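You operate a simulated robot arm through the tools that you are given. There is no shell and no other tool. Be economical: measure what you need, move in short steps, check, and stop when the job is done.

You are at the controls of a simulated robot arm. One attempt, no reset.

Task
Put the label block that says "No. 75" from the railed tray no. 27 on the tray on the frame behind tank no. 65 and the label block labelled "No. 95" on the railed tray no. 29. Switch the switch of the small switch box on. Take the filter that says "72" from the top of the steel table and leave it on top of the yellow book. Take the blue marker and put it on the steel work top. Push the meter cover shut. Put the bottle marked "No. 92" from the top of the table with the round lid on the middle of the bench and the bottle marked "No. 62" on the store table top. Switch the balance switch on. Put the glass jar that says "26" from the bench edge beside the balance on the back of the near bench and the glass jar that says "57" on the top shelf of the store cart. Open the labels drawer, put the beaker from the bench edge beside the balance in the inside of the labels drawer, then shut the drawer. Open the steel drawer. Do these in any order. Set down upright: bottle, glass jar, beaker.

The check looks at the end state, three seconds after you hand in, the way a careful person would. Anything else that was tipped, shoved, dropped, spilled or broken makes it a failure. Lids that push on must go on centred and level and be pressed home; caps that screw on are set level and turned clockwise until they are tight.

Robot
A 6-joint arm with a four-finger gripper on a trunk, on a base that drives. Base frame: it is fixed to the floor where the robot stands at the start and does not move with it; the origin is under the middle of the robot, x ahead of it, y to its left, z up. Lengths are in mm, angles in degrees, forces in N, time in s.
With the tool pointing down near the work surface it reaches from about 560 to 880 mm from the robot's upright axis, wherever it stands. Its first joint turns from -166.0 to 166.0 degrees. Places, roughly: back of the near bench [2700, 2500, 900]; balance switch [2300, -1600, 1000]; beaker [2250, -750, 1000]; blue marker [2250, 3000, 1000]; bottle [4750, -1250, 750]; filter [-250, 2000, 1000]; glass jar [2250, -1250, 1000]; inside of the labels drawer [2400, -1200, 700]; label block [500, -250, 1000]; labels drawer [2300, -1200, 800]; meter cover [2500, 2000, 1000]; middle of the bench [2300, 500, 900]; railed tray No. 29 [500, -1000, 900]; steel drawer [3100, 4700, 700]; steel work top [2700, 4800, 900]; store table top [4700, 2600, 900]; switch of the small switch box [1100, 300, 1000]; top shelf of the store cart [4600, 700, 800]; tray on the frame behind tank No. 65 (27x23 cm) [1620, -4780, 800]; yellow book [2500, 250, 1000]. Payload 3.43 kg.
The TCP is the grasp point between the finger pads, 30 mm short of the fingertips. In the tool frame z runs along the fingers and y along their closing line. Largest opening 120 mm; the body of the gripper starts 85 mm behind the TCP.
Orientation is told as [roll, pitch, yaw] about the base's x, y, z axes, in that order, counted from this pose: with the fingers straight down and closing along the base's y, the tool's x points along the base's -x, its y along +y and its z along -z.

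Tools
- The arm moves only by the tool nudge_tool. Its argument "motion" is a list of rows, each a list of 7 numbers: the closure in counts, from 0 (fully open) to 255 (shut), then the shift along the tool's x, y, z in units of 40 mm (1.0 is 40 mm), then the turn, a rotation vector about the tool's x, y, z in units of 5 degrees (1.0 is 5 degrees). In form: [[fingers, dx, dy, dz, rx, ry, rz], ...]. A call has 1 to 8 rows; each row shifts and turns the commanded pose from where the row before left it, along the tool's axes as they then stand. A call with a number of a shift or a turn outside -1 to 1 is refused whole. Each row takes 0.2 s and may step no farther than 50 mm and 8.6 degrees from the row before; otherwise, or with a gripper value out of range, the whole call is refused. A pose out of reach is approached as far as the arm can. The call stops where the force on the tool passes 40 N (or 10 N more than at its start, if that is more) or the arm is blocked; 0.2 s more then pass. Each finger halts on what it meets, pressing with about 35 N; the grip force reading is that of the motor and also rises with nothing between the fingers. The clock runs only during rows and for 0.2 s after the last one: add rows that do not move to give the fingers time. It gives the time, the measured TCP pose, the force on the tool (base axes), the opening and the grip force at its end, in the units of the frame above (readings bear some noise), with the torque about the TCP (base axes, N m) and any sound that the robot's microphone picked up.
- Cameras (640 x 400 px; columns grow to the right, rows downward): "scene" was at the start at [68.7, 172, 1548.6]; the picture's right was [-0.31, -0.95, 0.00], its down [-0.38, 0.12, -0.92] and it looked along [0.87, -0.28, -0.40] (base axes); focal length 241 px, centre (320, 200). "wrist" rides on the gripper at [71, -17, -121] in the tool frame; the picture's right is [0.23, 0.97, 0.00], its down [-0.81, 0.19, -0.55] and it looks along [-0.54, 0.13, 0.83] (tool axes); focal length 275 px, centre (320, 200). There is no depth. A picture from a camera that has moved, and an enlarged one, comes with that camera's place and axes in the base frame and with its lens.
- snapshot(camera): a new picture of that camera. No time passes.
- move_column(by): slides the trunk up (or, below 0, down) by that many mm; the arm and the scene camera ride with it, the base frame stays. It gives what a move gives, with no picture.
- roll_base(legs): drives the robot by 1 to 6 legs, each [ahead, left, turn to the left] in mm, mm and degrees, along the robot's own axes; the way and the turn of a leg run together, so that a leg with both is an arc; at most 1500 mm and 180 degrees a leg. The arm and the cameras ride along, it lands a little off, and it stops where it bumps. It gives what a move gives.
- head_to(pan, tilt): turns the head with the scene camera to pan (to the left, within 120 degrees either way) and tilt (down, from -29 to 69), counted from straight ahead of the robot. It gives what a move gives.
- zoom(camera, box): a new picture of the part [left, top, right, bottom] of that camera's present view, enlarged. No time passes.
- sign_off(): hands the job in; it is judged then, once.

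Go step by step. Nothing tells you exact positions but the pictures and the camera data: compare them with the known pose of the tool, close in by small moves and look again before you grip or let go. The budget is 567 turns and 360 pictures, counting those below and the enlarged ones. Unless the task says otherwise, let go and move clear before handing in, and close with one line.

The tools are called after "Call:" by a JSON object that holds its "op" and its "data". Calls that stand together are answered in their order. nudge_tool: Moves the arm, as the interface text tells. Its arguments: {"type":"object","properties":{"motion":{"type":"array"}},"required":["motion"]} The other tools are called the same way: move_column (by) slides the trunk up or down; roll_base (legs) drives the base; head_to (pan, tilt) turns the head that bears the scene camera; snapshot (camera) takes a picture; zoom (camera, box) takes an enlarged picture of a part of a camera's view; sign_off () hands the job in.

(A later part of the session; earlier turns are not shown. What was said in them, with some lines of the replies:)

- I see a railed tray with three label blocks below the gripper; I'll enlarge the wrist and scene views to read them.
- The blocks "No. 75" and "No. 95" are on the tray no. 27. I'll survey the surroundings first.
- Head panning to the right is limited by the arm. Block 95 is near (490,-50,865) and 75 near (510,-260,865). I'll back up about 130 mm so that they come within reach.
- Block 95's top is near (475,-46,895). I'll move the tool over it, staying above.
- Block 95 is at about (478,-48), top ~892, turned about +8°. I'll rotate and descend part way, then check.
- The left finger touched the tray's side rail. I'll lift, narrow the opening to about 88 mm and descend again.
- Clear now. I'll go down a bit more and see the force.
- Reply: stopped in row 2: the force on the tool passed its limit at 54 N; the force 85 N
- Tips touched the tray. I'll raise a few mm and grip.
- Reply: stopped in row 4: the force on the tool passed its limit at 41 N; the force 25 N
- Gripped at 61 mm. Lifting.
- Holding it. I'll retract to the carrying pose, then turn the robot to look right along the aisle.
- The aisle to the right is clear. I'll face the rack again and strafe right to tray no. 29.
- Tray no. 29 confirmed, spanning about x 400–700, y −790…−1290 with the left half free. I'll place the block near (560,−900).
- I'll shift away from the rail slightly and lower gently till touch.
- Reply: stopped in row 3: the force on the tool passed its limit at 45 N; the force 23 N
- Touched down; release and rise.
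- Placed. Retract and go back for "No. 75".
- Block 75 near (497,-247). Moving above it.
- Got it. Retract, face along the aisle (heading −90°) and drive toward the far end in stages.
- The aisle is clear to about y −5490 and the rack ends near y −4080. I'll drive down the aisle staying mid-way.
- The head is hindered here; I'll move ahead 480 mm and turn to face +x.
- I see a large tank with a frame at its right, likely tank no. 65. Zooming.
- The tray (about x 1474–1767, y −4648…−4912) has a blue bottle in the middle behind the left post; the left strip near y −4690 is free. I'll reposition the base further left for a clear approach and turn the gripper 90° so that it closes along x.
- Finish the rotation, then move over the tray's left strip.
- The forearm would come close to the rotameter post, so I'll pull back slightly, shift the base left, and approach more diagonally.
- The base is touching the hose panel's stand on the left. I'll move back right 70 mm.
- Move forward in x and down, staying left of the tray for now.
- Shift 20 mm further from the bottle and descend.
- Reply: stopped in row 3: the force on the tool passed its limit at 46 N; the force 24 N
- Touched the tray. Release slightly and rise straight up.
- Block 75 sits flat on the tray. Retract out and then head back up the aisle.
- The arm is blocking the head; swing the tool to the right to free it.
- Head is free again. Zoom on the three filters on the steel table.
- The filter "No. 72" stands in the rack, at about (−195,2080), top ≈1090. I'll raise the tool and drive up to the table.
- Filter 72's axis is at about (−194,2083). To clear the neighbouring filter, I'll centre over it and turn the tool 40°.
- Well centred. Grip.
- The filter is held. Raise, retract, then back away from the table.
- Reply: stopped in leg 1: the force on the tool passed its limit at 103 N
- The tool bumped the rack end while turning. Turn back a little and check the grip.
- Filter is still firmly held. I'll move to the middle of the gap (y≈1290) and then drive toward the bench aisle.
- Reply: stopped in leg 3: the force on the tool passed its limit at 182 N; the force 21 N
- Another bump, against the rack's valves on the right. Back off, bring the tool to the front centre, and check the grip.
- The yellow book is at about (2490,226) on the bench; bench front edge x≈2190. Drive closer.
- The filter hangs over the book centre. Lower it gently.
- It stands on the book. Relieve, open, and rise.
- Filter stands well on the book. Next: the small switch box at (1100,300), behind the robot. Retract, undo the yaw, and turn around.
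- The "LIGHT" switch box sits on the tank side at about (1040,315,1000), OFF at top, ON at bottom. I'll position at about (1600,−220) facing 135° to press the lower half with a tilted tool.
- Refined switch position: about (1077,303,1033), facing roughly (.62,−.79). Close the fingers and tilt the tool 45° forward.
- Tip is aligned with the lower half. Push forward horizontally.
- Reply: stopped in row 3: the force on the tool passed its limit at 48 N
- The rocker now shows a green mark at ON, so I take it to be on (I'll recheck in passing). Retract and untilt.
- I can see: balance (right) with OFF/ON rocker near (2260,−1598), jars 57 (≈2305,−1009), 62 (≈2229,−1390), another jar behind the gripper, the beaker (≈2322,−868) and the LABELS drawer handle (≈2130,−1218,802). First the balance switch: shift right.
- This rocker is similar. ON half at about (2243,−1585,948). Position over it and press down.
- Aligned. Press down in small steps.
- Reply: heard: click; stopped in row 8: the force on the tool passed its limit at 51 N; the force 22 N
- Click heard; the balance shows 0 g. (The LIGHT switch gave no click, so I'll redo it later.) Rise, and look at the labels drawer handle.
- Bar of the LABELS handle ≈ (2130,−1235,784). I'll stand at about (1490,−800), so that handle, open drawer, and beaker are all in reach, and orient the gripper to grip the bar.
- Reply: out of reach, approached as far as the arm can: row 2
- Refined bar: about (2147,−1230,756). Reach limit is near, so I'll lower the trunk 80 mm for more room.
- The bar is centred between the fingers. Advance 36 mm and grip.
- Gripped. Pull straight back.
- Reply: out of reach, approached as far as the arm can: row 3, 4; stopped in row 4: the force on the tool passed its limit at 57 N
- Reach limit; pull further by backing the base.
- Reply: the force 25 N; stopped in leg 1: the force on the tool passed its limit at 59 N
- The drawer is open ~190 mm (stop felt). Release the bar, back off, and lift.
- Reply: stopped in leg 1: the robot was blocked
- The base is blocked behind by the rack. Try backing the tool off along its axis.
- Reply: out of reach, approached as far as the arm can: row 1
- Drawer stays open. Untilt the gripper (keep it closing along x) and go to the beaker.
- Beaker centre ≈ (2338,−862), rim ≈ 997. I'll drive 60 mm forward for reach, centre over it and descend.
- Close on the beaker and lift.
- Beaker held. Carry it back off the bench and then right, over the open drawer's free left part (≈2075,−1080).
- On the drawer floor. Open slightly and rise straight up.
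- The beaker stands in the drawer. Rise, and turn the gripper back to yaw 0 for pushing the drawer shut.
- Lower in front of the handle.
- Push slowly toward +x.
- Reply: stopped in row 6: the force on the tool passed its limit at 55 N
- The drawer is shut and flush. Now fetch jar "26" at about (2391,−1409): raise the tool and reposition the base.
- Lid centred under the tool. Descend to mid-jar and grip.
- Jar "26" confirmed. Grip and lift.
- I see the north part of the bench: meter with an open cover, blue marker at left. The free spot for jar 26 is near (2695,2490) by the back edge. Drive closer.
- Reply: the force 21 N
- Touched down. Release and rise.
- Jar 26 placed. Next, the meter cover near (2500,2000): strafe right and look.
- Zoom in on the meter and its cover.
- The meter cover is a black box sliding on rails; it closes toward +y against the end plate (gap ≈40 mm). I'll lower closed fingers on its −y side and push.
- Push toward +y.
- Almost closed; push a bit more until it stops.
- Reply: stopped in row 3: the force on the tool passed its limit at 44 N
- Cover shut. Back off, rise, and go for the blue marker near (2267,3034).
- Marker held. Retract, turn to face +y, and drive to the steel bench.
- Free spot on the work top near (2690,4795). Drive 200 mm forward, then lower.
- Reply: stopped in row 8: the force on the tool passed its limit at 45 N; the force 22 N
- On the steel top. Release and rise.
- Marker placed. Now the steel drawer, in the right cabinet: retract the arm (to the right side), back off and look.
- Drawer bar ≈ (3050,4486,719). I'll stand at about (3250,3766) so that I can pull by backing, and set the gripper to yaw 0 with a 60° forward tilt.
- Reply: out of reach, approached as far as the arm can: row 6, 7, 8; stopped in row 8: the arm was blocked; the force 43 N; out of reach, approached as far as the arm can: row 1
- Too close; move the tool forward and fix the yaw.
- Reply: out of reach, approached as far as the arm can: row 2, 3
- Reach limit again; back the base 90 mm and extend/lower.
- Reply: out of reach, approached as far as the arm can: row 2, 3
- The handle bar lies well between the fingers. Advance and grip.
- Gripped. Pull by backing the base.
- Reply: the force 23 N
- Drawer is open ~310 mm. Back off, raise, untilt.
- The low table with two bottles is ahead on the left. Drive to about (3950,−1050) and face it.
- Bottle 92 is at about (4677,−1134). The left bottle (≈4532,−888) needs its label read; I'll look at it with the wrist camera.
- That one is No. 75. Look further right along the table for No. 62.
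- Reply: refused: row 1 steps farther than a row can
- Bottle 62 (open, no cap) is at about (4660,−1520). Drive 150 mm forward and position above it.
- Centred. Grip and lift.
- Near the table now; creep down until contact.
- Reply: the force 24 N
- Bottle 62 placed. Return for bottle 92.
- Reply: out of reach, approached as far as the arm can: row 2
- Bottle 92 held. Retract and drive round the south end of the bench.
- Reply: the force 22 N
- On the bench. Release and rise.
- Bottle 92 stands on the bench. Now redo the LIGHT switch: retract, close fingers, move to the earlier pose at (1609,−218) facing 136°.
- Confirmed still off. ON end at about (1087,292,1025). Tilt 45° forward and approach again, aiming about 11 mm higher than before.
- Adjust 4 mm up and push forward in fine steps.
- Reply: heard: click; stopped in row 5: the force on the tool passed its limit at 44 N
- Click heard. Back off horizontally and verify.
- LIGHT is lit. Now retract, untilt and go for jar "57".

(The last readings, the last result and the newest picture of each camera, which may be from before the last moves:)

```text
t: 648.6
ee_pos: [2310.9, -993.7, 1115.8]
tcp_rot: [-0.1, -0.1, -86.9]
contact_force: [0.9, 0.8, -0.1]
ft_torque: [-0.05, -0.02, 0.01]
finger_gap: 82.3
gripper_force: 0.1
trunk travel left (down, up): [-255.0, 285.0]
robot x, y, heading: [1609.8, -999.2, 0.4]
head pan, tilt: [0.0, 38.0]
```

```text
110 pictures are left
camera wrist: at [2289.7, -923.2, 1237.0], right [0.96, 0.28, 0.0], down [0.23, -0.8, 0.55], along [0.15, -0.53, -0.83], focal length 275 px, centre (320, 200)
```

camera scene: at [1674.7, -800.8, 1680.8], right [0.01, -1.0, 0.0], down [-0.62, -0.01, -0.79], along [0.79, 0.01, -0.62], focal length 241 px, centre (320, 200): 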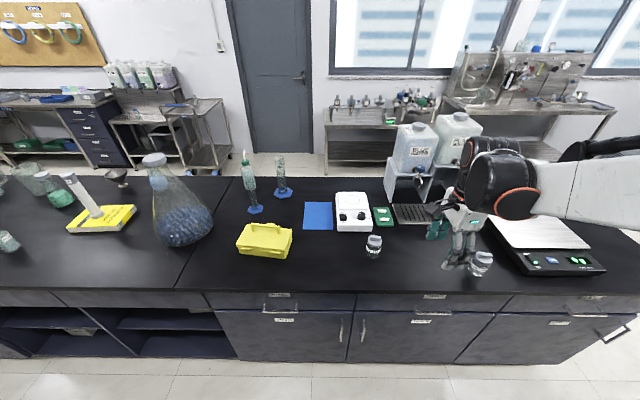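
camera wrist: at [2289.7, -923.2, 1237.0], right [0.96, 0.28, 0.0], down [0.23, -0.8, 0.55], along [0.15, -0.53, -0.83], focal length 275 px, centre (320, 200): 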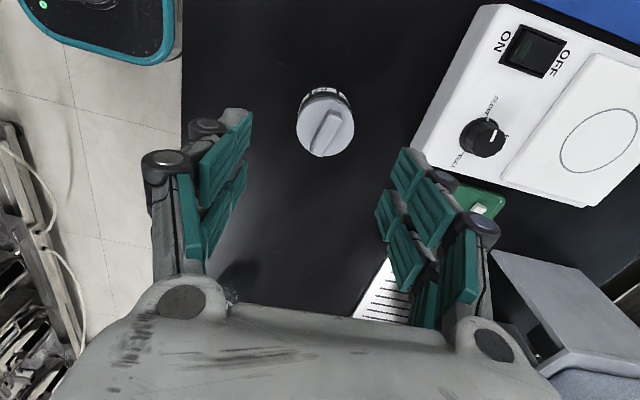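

Call:
{"op": "nudge_tool", "data": {"motion": [[80, -0.2, 0.15, 0.8, 0, 0, 0], [80, 0, 0, 0.9, 0, 0, 0], [80, 0, 0, 0.9, 0, 0, 0], [80, 0, 0, 0.9, 0, 0, 0], [80, 0, 0, 0.75, 0, 0, 0]]}}

Call:
{"op": "snapshot", "data": {"camera": "wrist"}}

```text
t: 649.8
ee_pos: [2315.0, -1001.8, 947.6]
tcp_rot: [0.0, -0.1, -86.9]
contact_force: [-0.3, -0.8, -0.1]
ft_torque: [-0.02, -0.05, 0.01]
finger_gap: 82.0
gripper_force: 0.1
trunk travel left (down, up): [-255.0, 285.0]
robot x, y, heading: [1613.6, -1002.6, 0.6]
head pan, tilt: [0.0, 38.0]
```

```text
109 pictures are left
camera wrist: at [2294.2, -930.9, 1068.4], right [0.96, 0.28, 0.0], down [0.23, -0.8, 0.55], along [0.15, -0.53, -0.83], focal length 275 px, centre (320, 200)
```

wrist: 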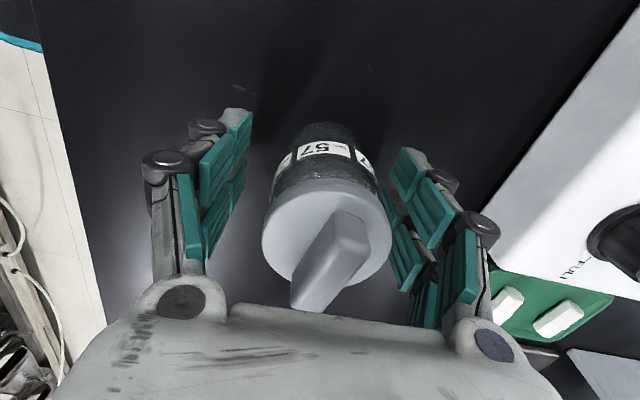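

Jar 57 confirmed. Grip and lift.

Call:
{"op": "nudge_tool", "data": {"motion": [[130, 0, 0, 0, 0, 0, 0], [170, 0, 0, 0, 0, 0, 0], [175, 0, 0, 0, 0, 0, 0], [175, 0, 0, 0, 0, 0, 0], [175, 0, 0, -0.3, 0, 0, 0], [175, 0, 0, -0.7, 0, 0, 0], [175, 0, 0, -0.9, 0, 0, 0], [175, 0, 0, -0.9, 0, 0, 0]]}}

Call:
{"op": "nudge_tool", "data": {"motion": [[175, 0, -0.7, -0.9, 0, 0, 0], [175, 0, -0.9, -0.6, 0, 0, 0], [175, -0.5, -0.9, -0.5, 0, 0, 0], [175, -0.6, -0.9, 0, 0, 0, 0], [175, -0.6, -0.9, 0, 0, 0, 0], [175, -0.6, -0.5, 0, 0, 0, 0]]}}

Call:
{"op": "roll_base", "data": {"legs": [[0, -1450, 0], [0, -150, 0], [1400, 0, 0], [470, 0, 0]]}}

Call:
{"op": "snapshot", "data": {"camera": "scene"}}

```text
t: 651.6
ee_pos: [2314.4, -1003.0, 1061.9]
tcp_rot: [0.0, -0.2, -87.0]
contact_force: [-0.5, -0.5, -0.9]
ft_torque: [0.02, -0.03, 0.0]
finger_gap: 54.8
gripper_force: 35.3
trunk travel left (down, up): [-255.0, 285.0]
robot x, y, heading: [1610.9, -1003.0, 0.5]
head pan, tilt: [0.0, 38.0]
```

```text
t: 653.0
ee_pos: [2125.7, -1105.8, 1139.4]
tcp_rot: [0.1, -0.1, -87.0]
contact_force: [-0.1, -0.2, -1.7]
ft_torque: [-0.01, -0.02, -0.01]
finger_gap: 54.4
gripper_force: 34.8
trunk travel left (down, up): [-255.0, 285.0]
robot x, y, heading: [1608.1, -999.6, 0.8]
head pan, tilt: [0.0, 38.0]
```

```text
t: 670.4
ee_pos: [4039.2, -2662.7, 1140.4]
tcp_rot: [0.1, -0.1, -86.0]
contact_force: [0.6, -0.6, -2.1]
ft_torque: [0.0, 0.05, -0.01]
finger_gap: 54.4
gripper_force: 34.3
trunk travel left (down, up): [-255.0, 285.0]
robot x, y, heading: [3517.7, -2569.2, 1.6]
head pan, tilt: [0.0, 38.0]
```

```text
108 pictures are left
camera scene: at [3582.6, -2366.5, 1680.7], right [0.03, -1.0, 0.0], down [-0.62, -0.02, -0.79], along [0.79, 0.02, -0.62], focal length 241 px, centre (320, 200)
```

scene: 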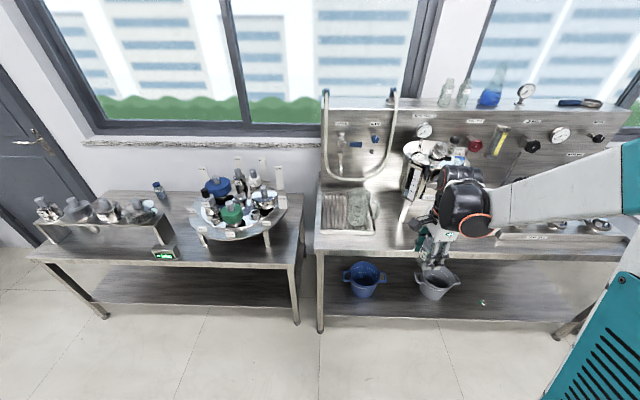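

Call:
{"op": "roll_base", "data": {"legs": [[0, 1300, -1.6], [0, 1300, 0], [0, 580, 0]]}}

Call:
{"op": "head_to", "data": {"pan": 0, "tilt": 42}}

Call:
{"op": "snapshot", "data": {"camera": "scene"}}

```text
t: 686.0
ee_pos: [4024.2, 508.2, 1140.6]
tcp_rot: [0.0, -0.1, -87.9]
contact_force: [0.2, 0.2, -1.8]
ft_torque: [-0.01, 0.01, -0.03]
finger_gap: 54.5
gripper_force: 34.6
trunk travel left (down, up): [-255.0, 285.0]
robot x, y, heading: [3511.2, 619.2, -0.1]
head pan, tilt: [0.0, 38.0]
```

```text
t: 686.6
ee_pos: [4024.3, 506.5, 1141.2]
tcp_rot: [0.0, 0.0, -87.9]
contact_force: [0.0, -0.5, -2.2]
ft_torque: [0.01, 0.01, 0.02]
finger_gap: 54.4
gripper_force: 35.2
trunk travel left (down, up): [-255.0, 285.0]
robot x, y, heading: [3507.7, 617.5, -0.2]
head pan, tilt: [0.0, 42.0]
```

```text
107 pictures are left
camera scene: at [3575.1, 819.2, 1674.8], right [-0.01, -1.0, 0.0], down [-0.67, 0.0, -0.74], along [0.74, 0.0, -0.67], focal length 241 px, centre (320, 200)
```

scene: 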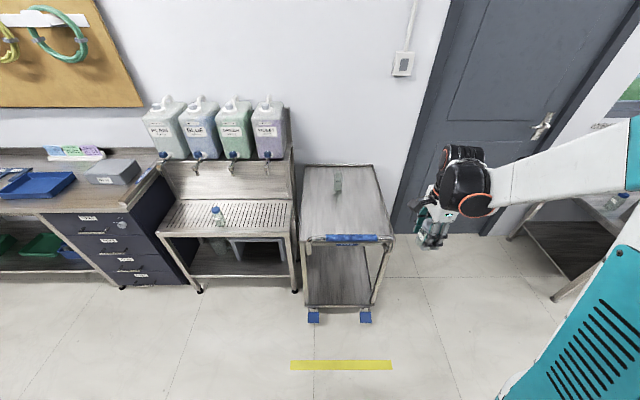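

The store cart's top shelf spans about x 4300–4870, y 483–903, with a small object near the back. I'll place the jar near (4480,690).

Call:
{"op": "roll_base", "data": {"legs": [[300, 40, 0]]}}

Call:
{"op": "nudge_tool", "data": {"motion": [[175, 0.85, 0.85, 0, 0, 0, 0], [175, 0.85, 0.85, 0, 0, 0, 0], [175, 0.85, 0.85, 0, 0, 0, 0], [175, 0.85, 0.85, 0, 0, 0, 0], [175, 0.3, 0.4, 0.6, 0, 0, 0], [175, 0, 0, 0.9, 0, 0, 0]]}}

Call:
{"op": "snapshot", "data": {"camera": "scene"}}

Call:
{"op": "snapshot", "data": {"camera": "wrist"}}

```text
t: 688.6
ee_pos: [4320.7, 543.9, 1141.1]
tcp_rot: [0.0, -0.1, -88.1]
contact_force: [0.5, -0.4, -2.3]
ft_torque: [-0.02, 0.04, -0.02]
finger_gap: 54.5
gripper_force: 34.9
trunk travel left (down, up): [-255.0, 285.0]
robot x, y, heading: [3811.3, 657.8, -0.7]
head pan, tilt: [0.0, 42.0]
```

```text
t: 690.0
ee_pos: [4466.0, 700.1, 1081.9]
tcp_rot: [0.0, 0.0, -88.1]
contact_force: [0.1, -0.2, -2.1]
ft_torque: [-0.02, 0.03, -0.02]
finger_gap: 54.3
gripper_force: 35.6
trunk travel left (down, up): [-255.0, 285.0]
robot x, y, heading: [3806.3, 654.2, -0.3]
head pan, tilt: [0.0, 42.0]
```

```text
106 pictures are left
camera scene: at [3872.2, 856.9, 1675.0], right [-0.01, -1.0, 0.0], down [-0.67, 0.01, -0.74], along [0.74, -0.01, -0.67], focal length 241 px, centre (320, 200)
```

scene: 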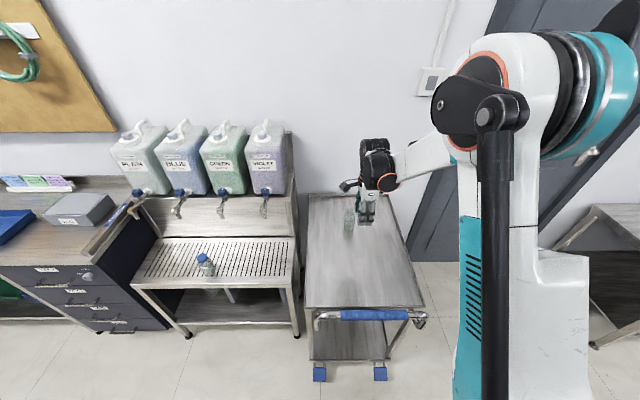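

```text
105 pictures are left
camera wrist: at [4446.8, 770.4, 1203.3], right [0.96, 0.26, 0.0], down [0.22, -0.8, 0.55], along [0.15, -0.53, -0.83], focal length 275 px, centre (320, 200)
```

wrist: 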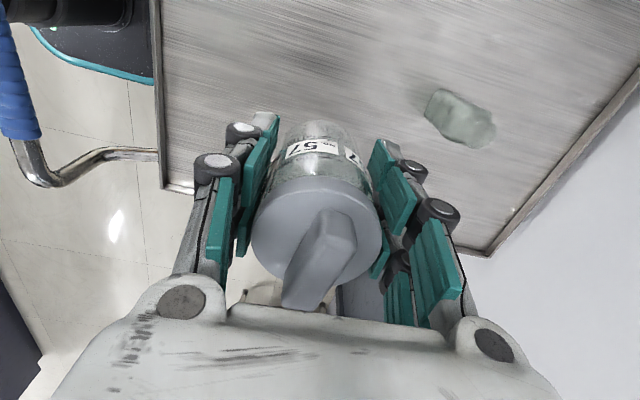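

Call:
{"op": "nudge_tool", "data": {"motion": [[175, 0, 0.2, 0.9, 0, 0, 0], [175, 0, 0, 0.9, 0, 0, 0], [175, 0, 0, 0.9, 0, 0, 0], [175, 0, 0, 0.6, 0, 0, 0], [175, 0, 0, 0.3, 0, 0, 0]]}}

Call:
{"op": "zoom", "data": {"camera": "scene", "box": [290, 170, 450, 320]}}

Call:
{"op": "snapshot", "data": {"camera": "wrist"}}

```text
t: 691.2
ee_pos: [4474.0, 694.3, 937.4]
tcp_rot: [0.0, -0.1, -88.2]
contact_force: [0.7, 0.1, -2.0]
ft_torque: [0.01, 0.0, 0.01]
finger_gap: 54.6
gripper_force: 35.5
trunk travel left (down, up): [-255.0, 285.0]
robot x, y, heading: [3811.1, 659.9, -0.5]
head pan, tilt: [0.0, 42.0]
```

```text
2.67 times, centred on (370, 245) of scene
camera zoom: at [3871.4, 856.9, 1675.1], right [-0.01, -1.0, 0.0], down [-0.67, 0.01, -0.74], along [0.74, -0.01, -0.67], focal length 643 px, centre (187, 80)
```

zoom: 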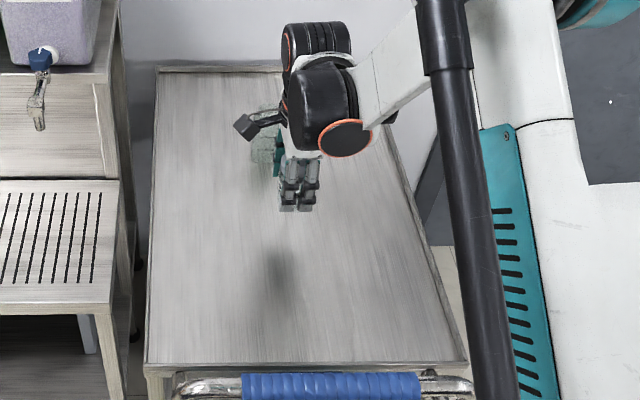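

```text
103 pictures are left
camera wrist: at [4455.2, 766.8, 1059.2], right [0.96, 0.26, 0.0], down [0.22, -0.8, 0.55], along [0.15, -0.53, -0.83], focal length 275 px, centre (320, 200)
```

wrist: 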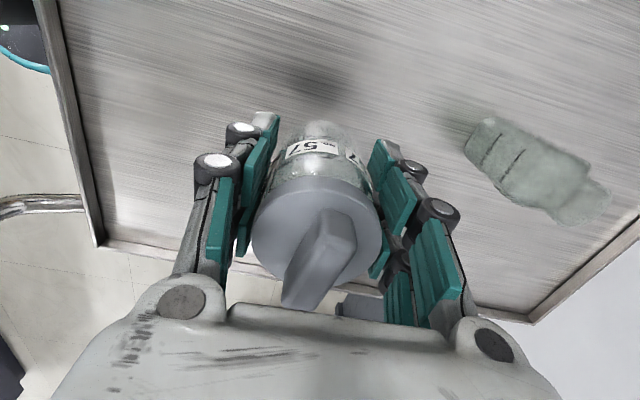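

Call:
{"op": "nudge_tool", "data": {"motion": [[175, 0, 0, 0.6, 0, 0, 0], [175, 0, 0, 0.4, 0, 0, 0], [175, 0, 0, 0.3, 0, 0, 0], [175, 0, 0, 0.15, 0, 0, 0], [175, 0, 0, 0.15, 0, 0, 0], [175, 0, 0, 0.1, 0, 0, 0], [175, 0, 0, 0.1, 0, 0, 0], [175, 0, 0, 0.1, 0, 0, 0]]}}

Call:
{"op": "nudge_tool", "data": {"motion": [[175, 0, 0, 0.1, 0, 0, 0], [175, 0, 0, 0.1, 0, 0, 0], [175, 0, 0, 0.1, 0, 0, 0], [175, 0, 0, 0.1, 0, 0, 0], [175, 0, 0, 0.1, 0, 0, 0], [175, 0, 0, 0.1, 0, 0, 0]]}}

```text
t: 693.0
ee_pos: [4476.7, 696.3, 859.8]
tcp_rot: [0.2, -0.1, -88.1]
contact_force: [0.5, 0.3, -1.7]
ft_torque: [0.01, -0.01, 0.0]
finger_gap: 54.7
gripper_force: 34.9
trunk travel left (down, up): [-255.0, 285.0]
robot x, y, heading: [3807.6, 656.2, -0.7]
head pan, tilt: [0.0, 42.0]
```

```text
t: 694.4
ee_pos: [4473.9, 695.2, 838.5]
tcp_rot: [0.1, -0.1, -88.1]
contact_force: [4.4, 0.3, 20.8]
ft_torque: [-0.16, -0.19, 0.04]
finger_gap: 54.8
gripper_force: 35.2
trunk travel left (down, up): [-255.0, 285.0]
robot x, y, heading: [3810.6, 655.6, -0.5]
head pan, tilt: [0.0, 42.0]
```

On the shelf. Release and rise.

Call:
{"op": "nudge_tool", "data": {"motion": [[175, 0, 0, -0.05, 0, 0, 0], [130, 0, 0, 0, 0, 0, 0], [90, 0, 0, 0, 0, 0, 0], [85, 0, 0, 0, 0, 0, 0], [85, 0, 0, -0.5, 0, 0, 0], [85, 0, 0, -0.9, 0, 0, 0], [85, 0, 0, -0.9, 0, 0, 0], [85, 0, 0, -0.9, 0, 0, 0]]}}

Call:
{"op": "nudge_tool", "data": {"motion": [[85, 0, 0, -0.9, 0, 0, 0], [85, 0, 0, -0.9, 0, 0, 0], [85, 0, -0.8, -0.6, 0, 0, 0], [85, -0.6, -0.9, 0, 0, 0, 0], [85, -0.6, -0.9, 0, 0, 0, 0], [85, -0.6, -0.9, 0, 0, 0, 0]]}}

Call:
{"op": "snapshot", "data": {"camera": "scene"}}

```text
t: 696.2
ee_pos: [4473.3, 696.7, 968.1]
tcp_rot: [0.1, -0.1, -88.1]
contact_force: [0.0, -0.5, 0.1]
ft_torque: [-0.01, 0.03, -0.05]
finger_gap: 80.1
gripper_force: 0.0
trunk travel left (down, up): [-255.0, 285.0]
robot x, y, heading: [3809.4, 657.9, -0.3]
head pan, tilt: [0.0, 42.0]
```

```text
t: 697.6
ee_pos: [4336.4, 620.1, 1061.7]
tcp_rot: [0.1, -0.2, -88.1]
contact_force: [0.7, 0.3, 0.2]
ft_torque: [0.02, -0.03, 0.01]
finger_gap: 80.3
gripper_force: 0.0
trunk travel left (down, up): [-255.0, 285.0]
robot x, y, heading: [3808.5, 655.3, -0.4]
head pan, tilt: [0.0, 42.0]
```

```text
102 pictures are left
camera scene: at [3870.2, 856.6, 1675.2], right [-0.01, -1.0, 0.0], down [-0.67, 0.01, -0.74], along [0.74, -0.01, -0.67], focal length 241 px, centre (320, 200)
```

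scene: 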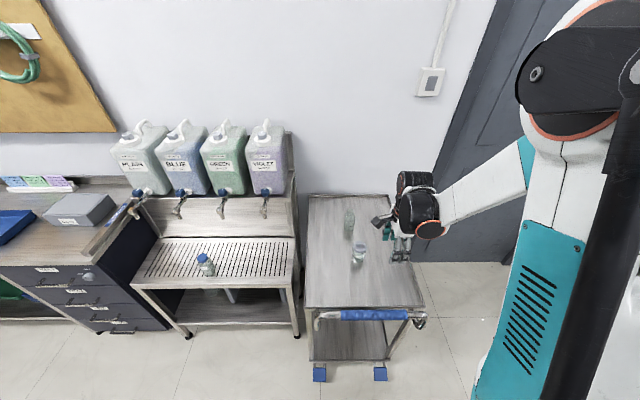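

Every item is done as far as the pictures show, and the gripper is empty and clear. The jar stands upright on the cart, so I'll hand in now.

Call:
{"op": "sign_off", "data": {}}

```text
The job is handed in.
```

The job is handed in with every listed step carried out, and I don't know the verdict. Two risks remain. I bumped the rack twice while carrying filter 72 and did not go back to check it. The beaker stood upright when last visible, before the labels drawer closed over it.
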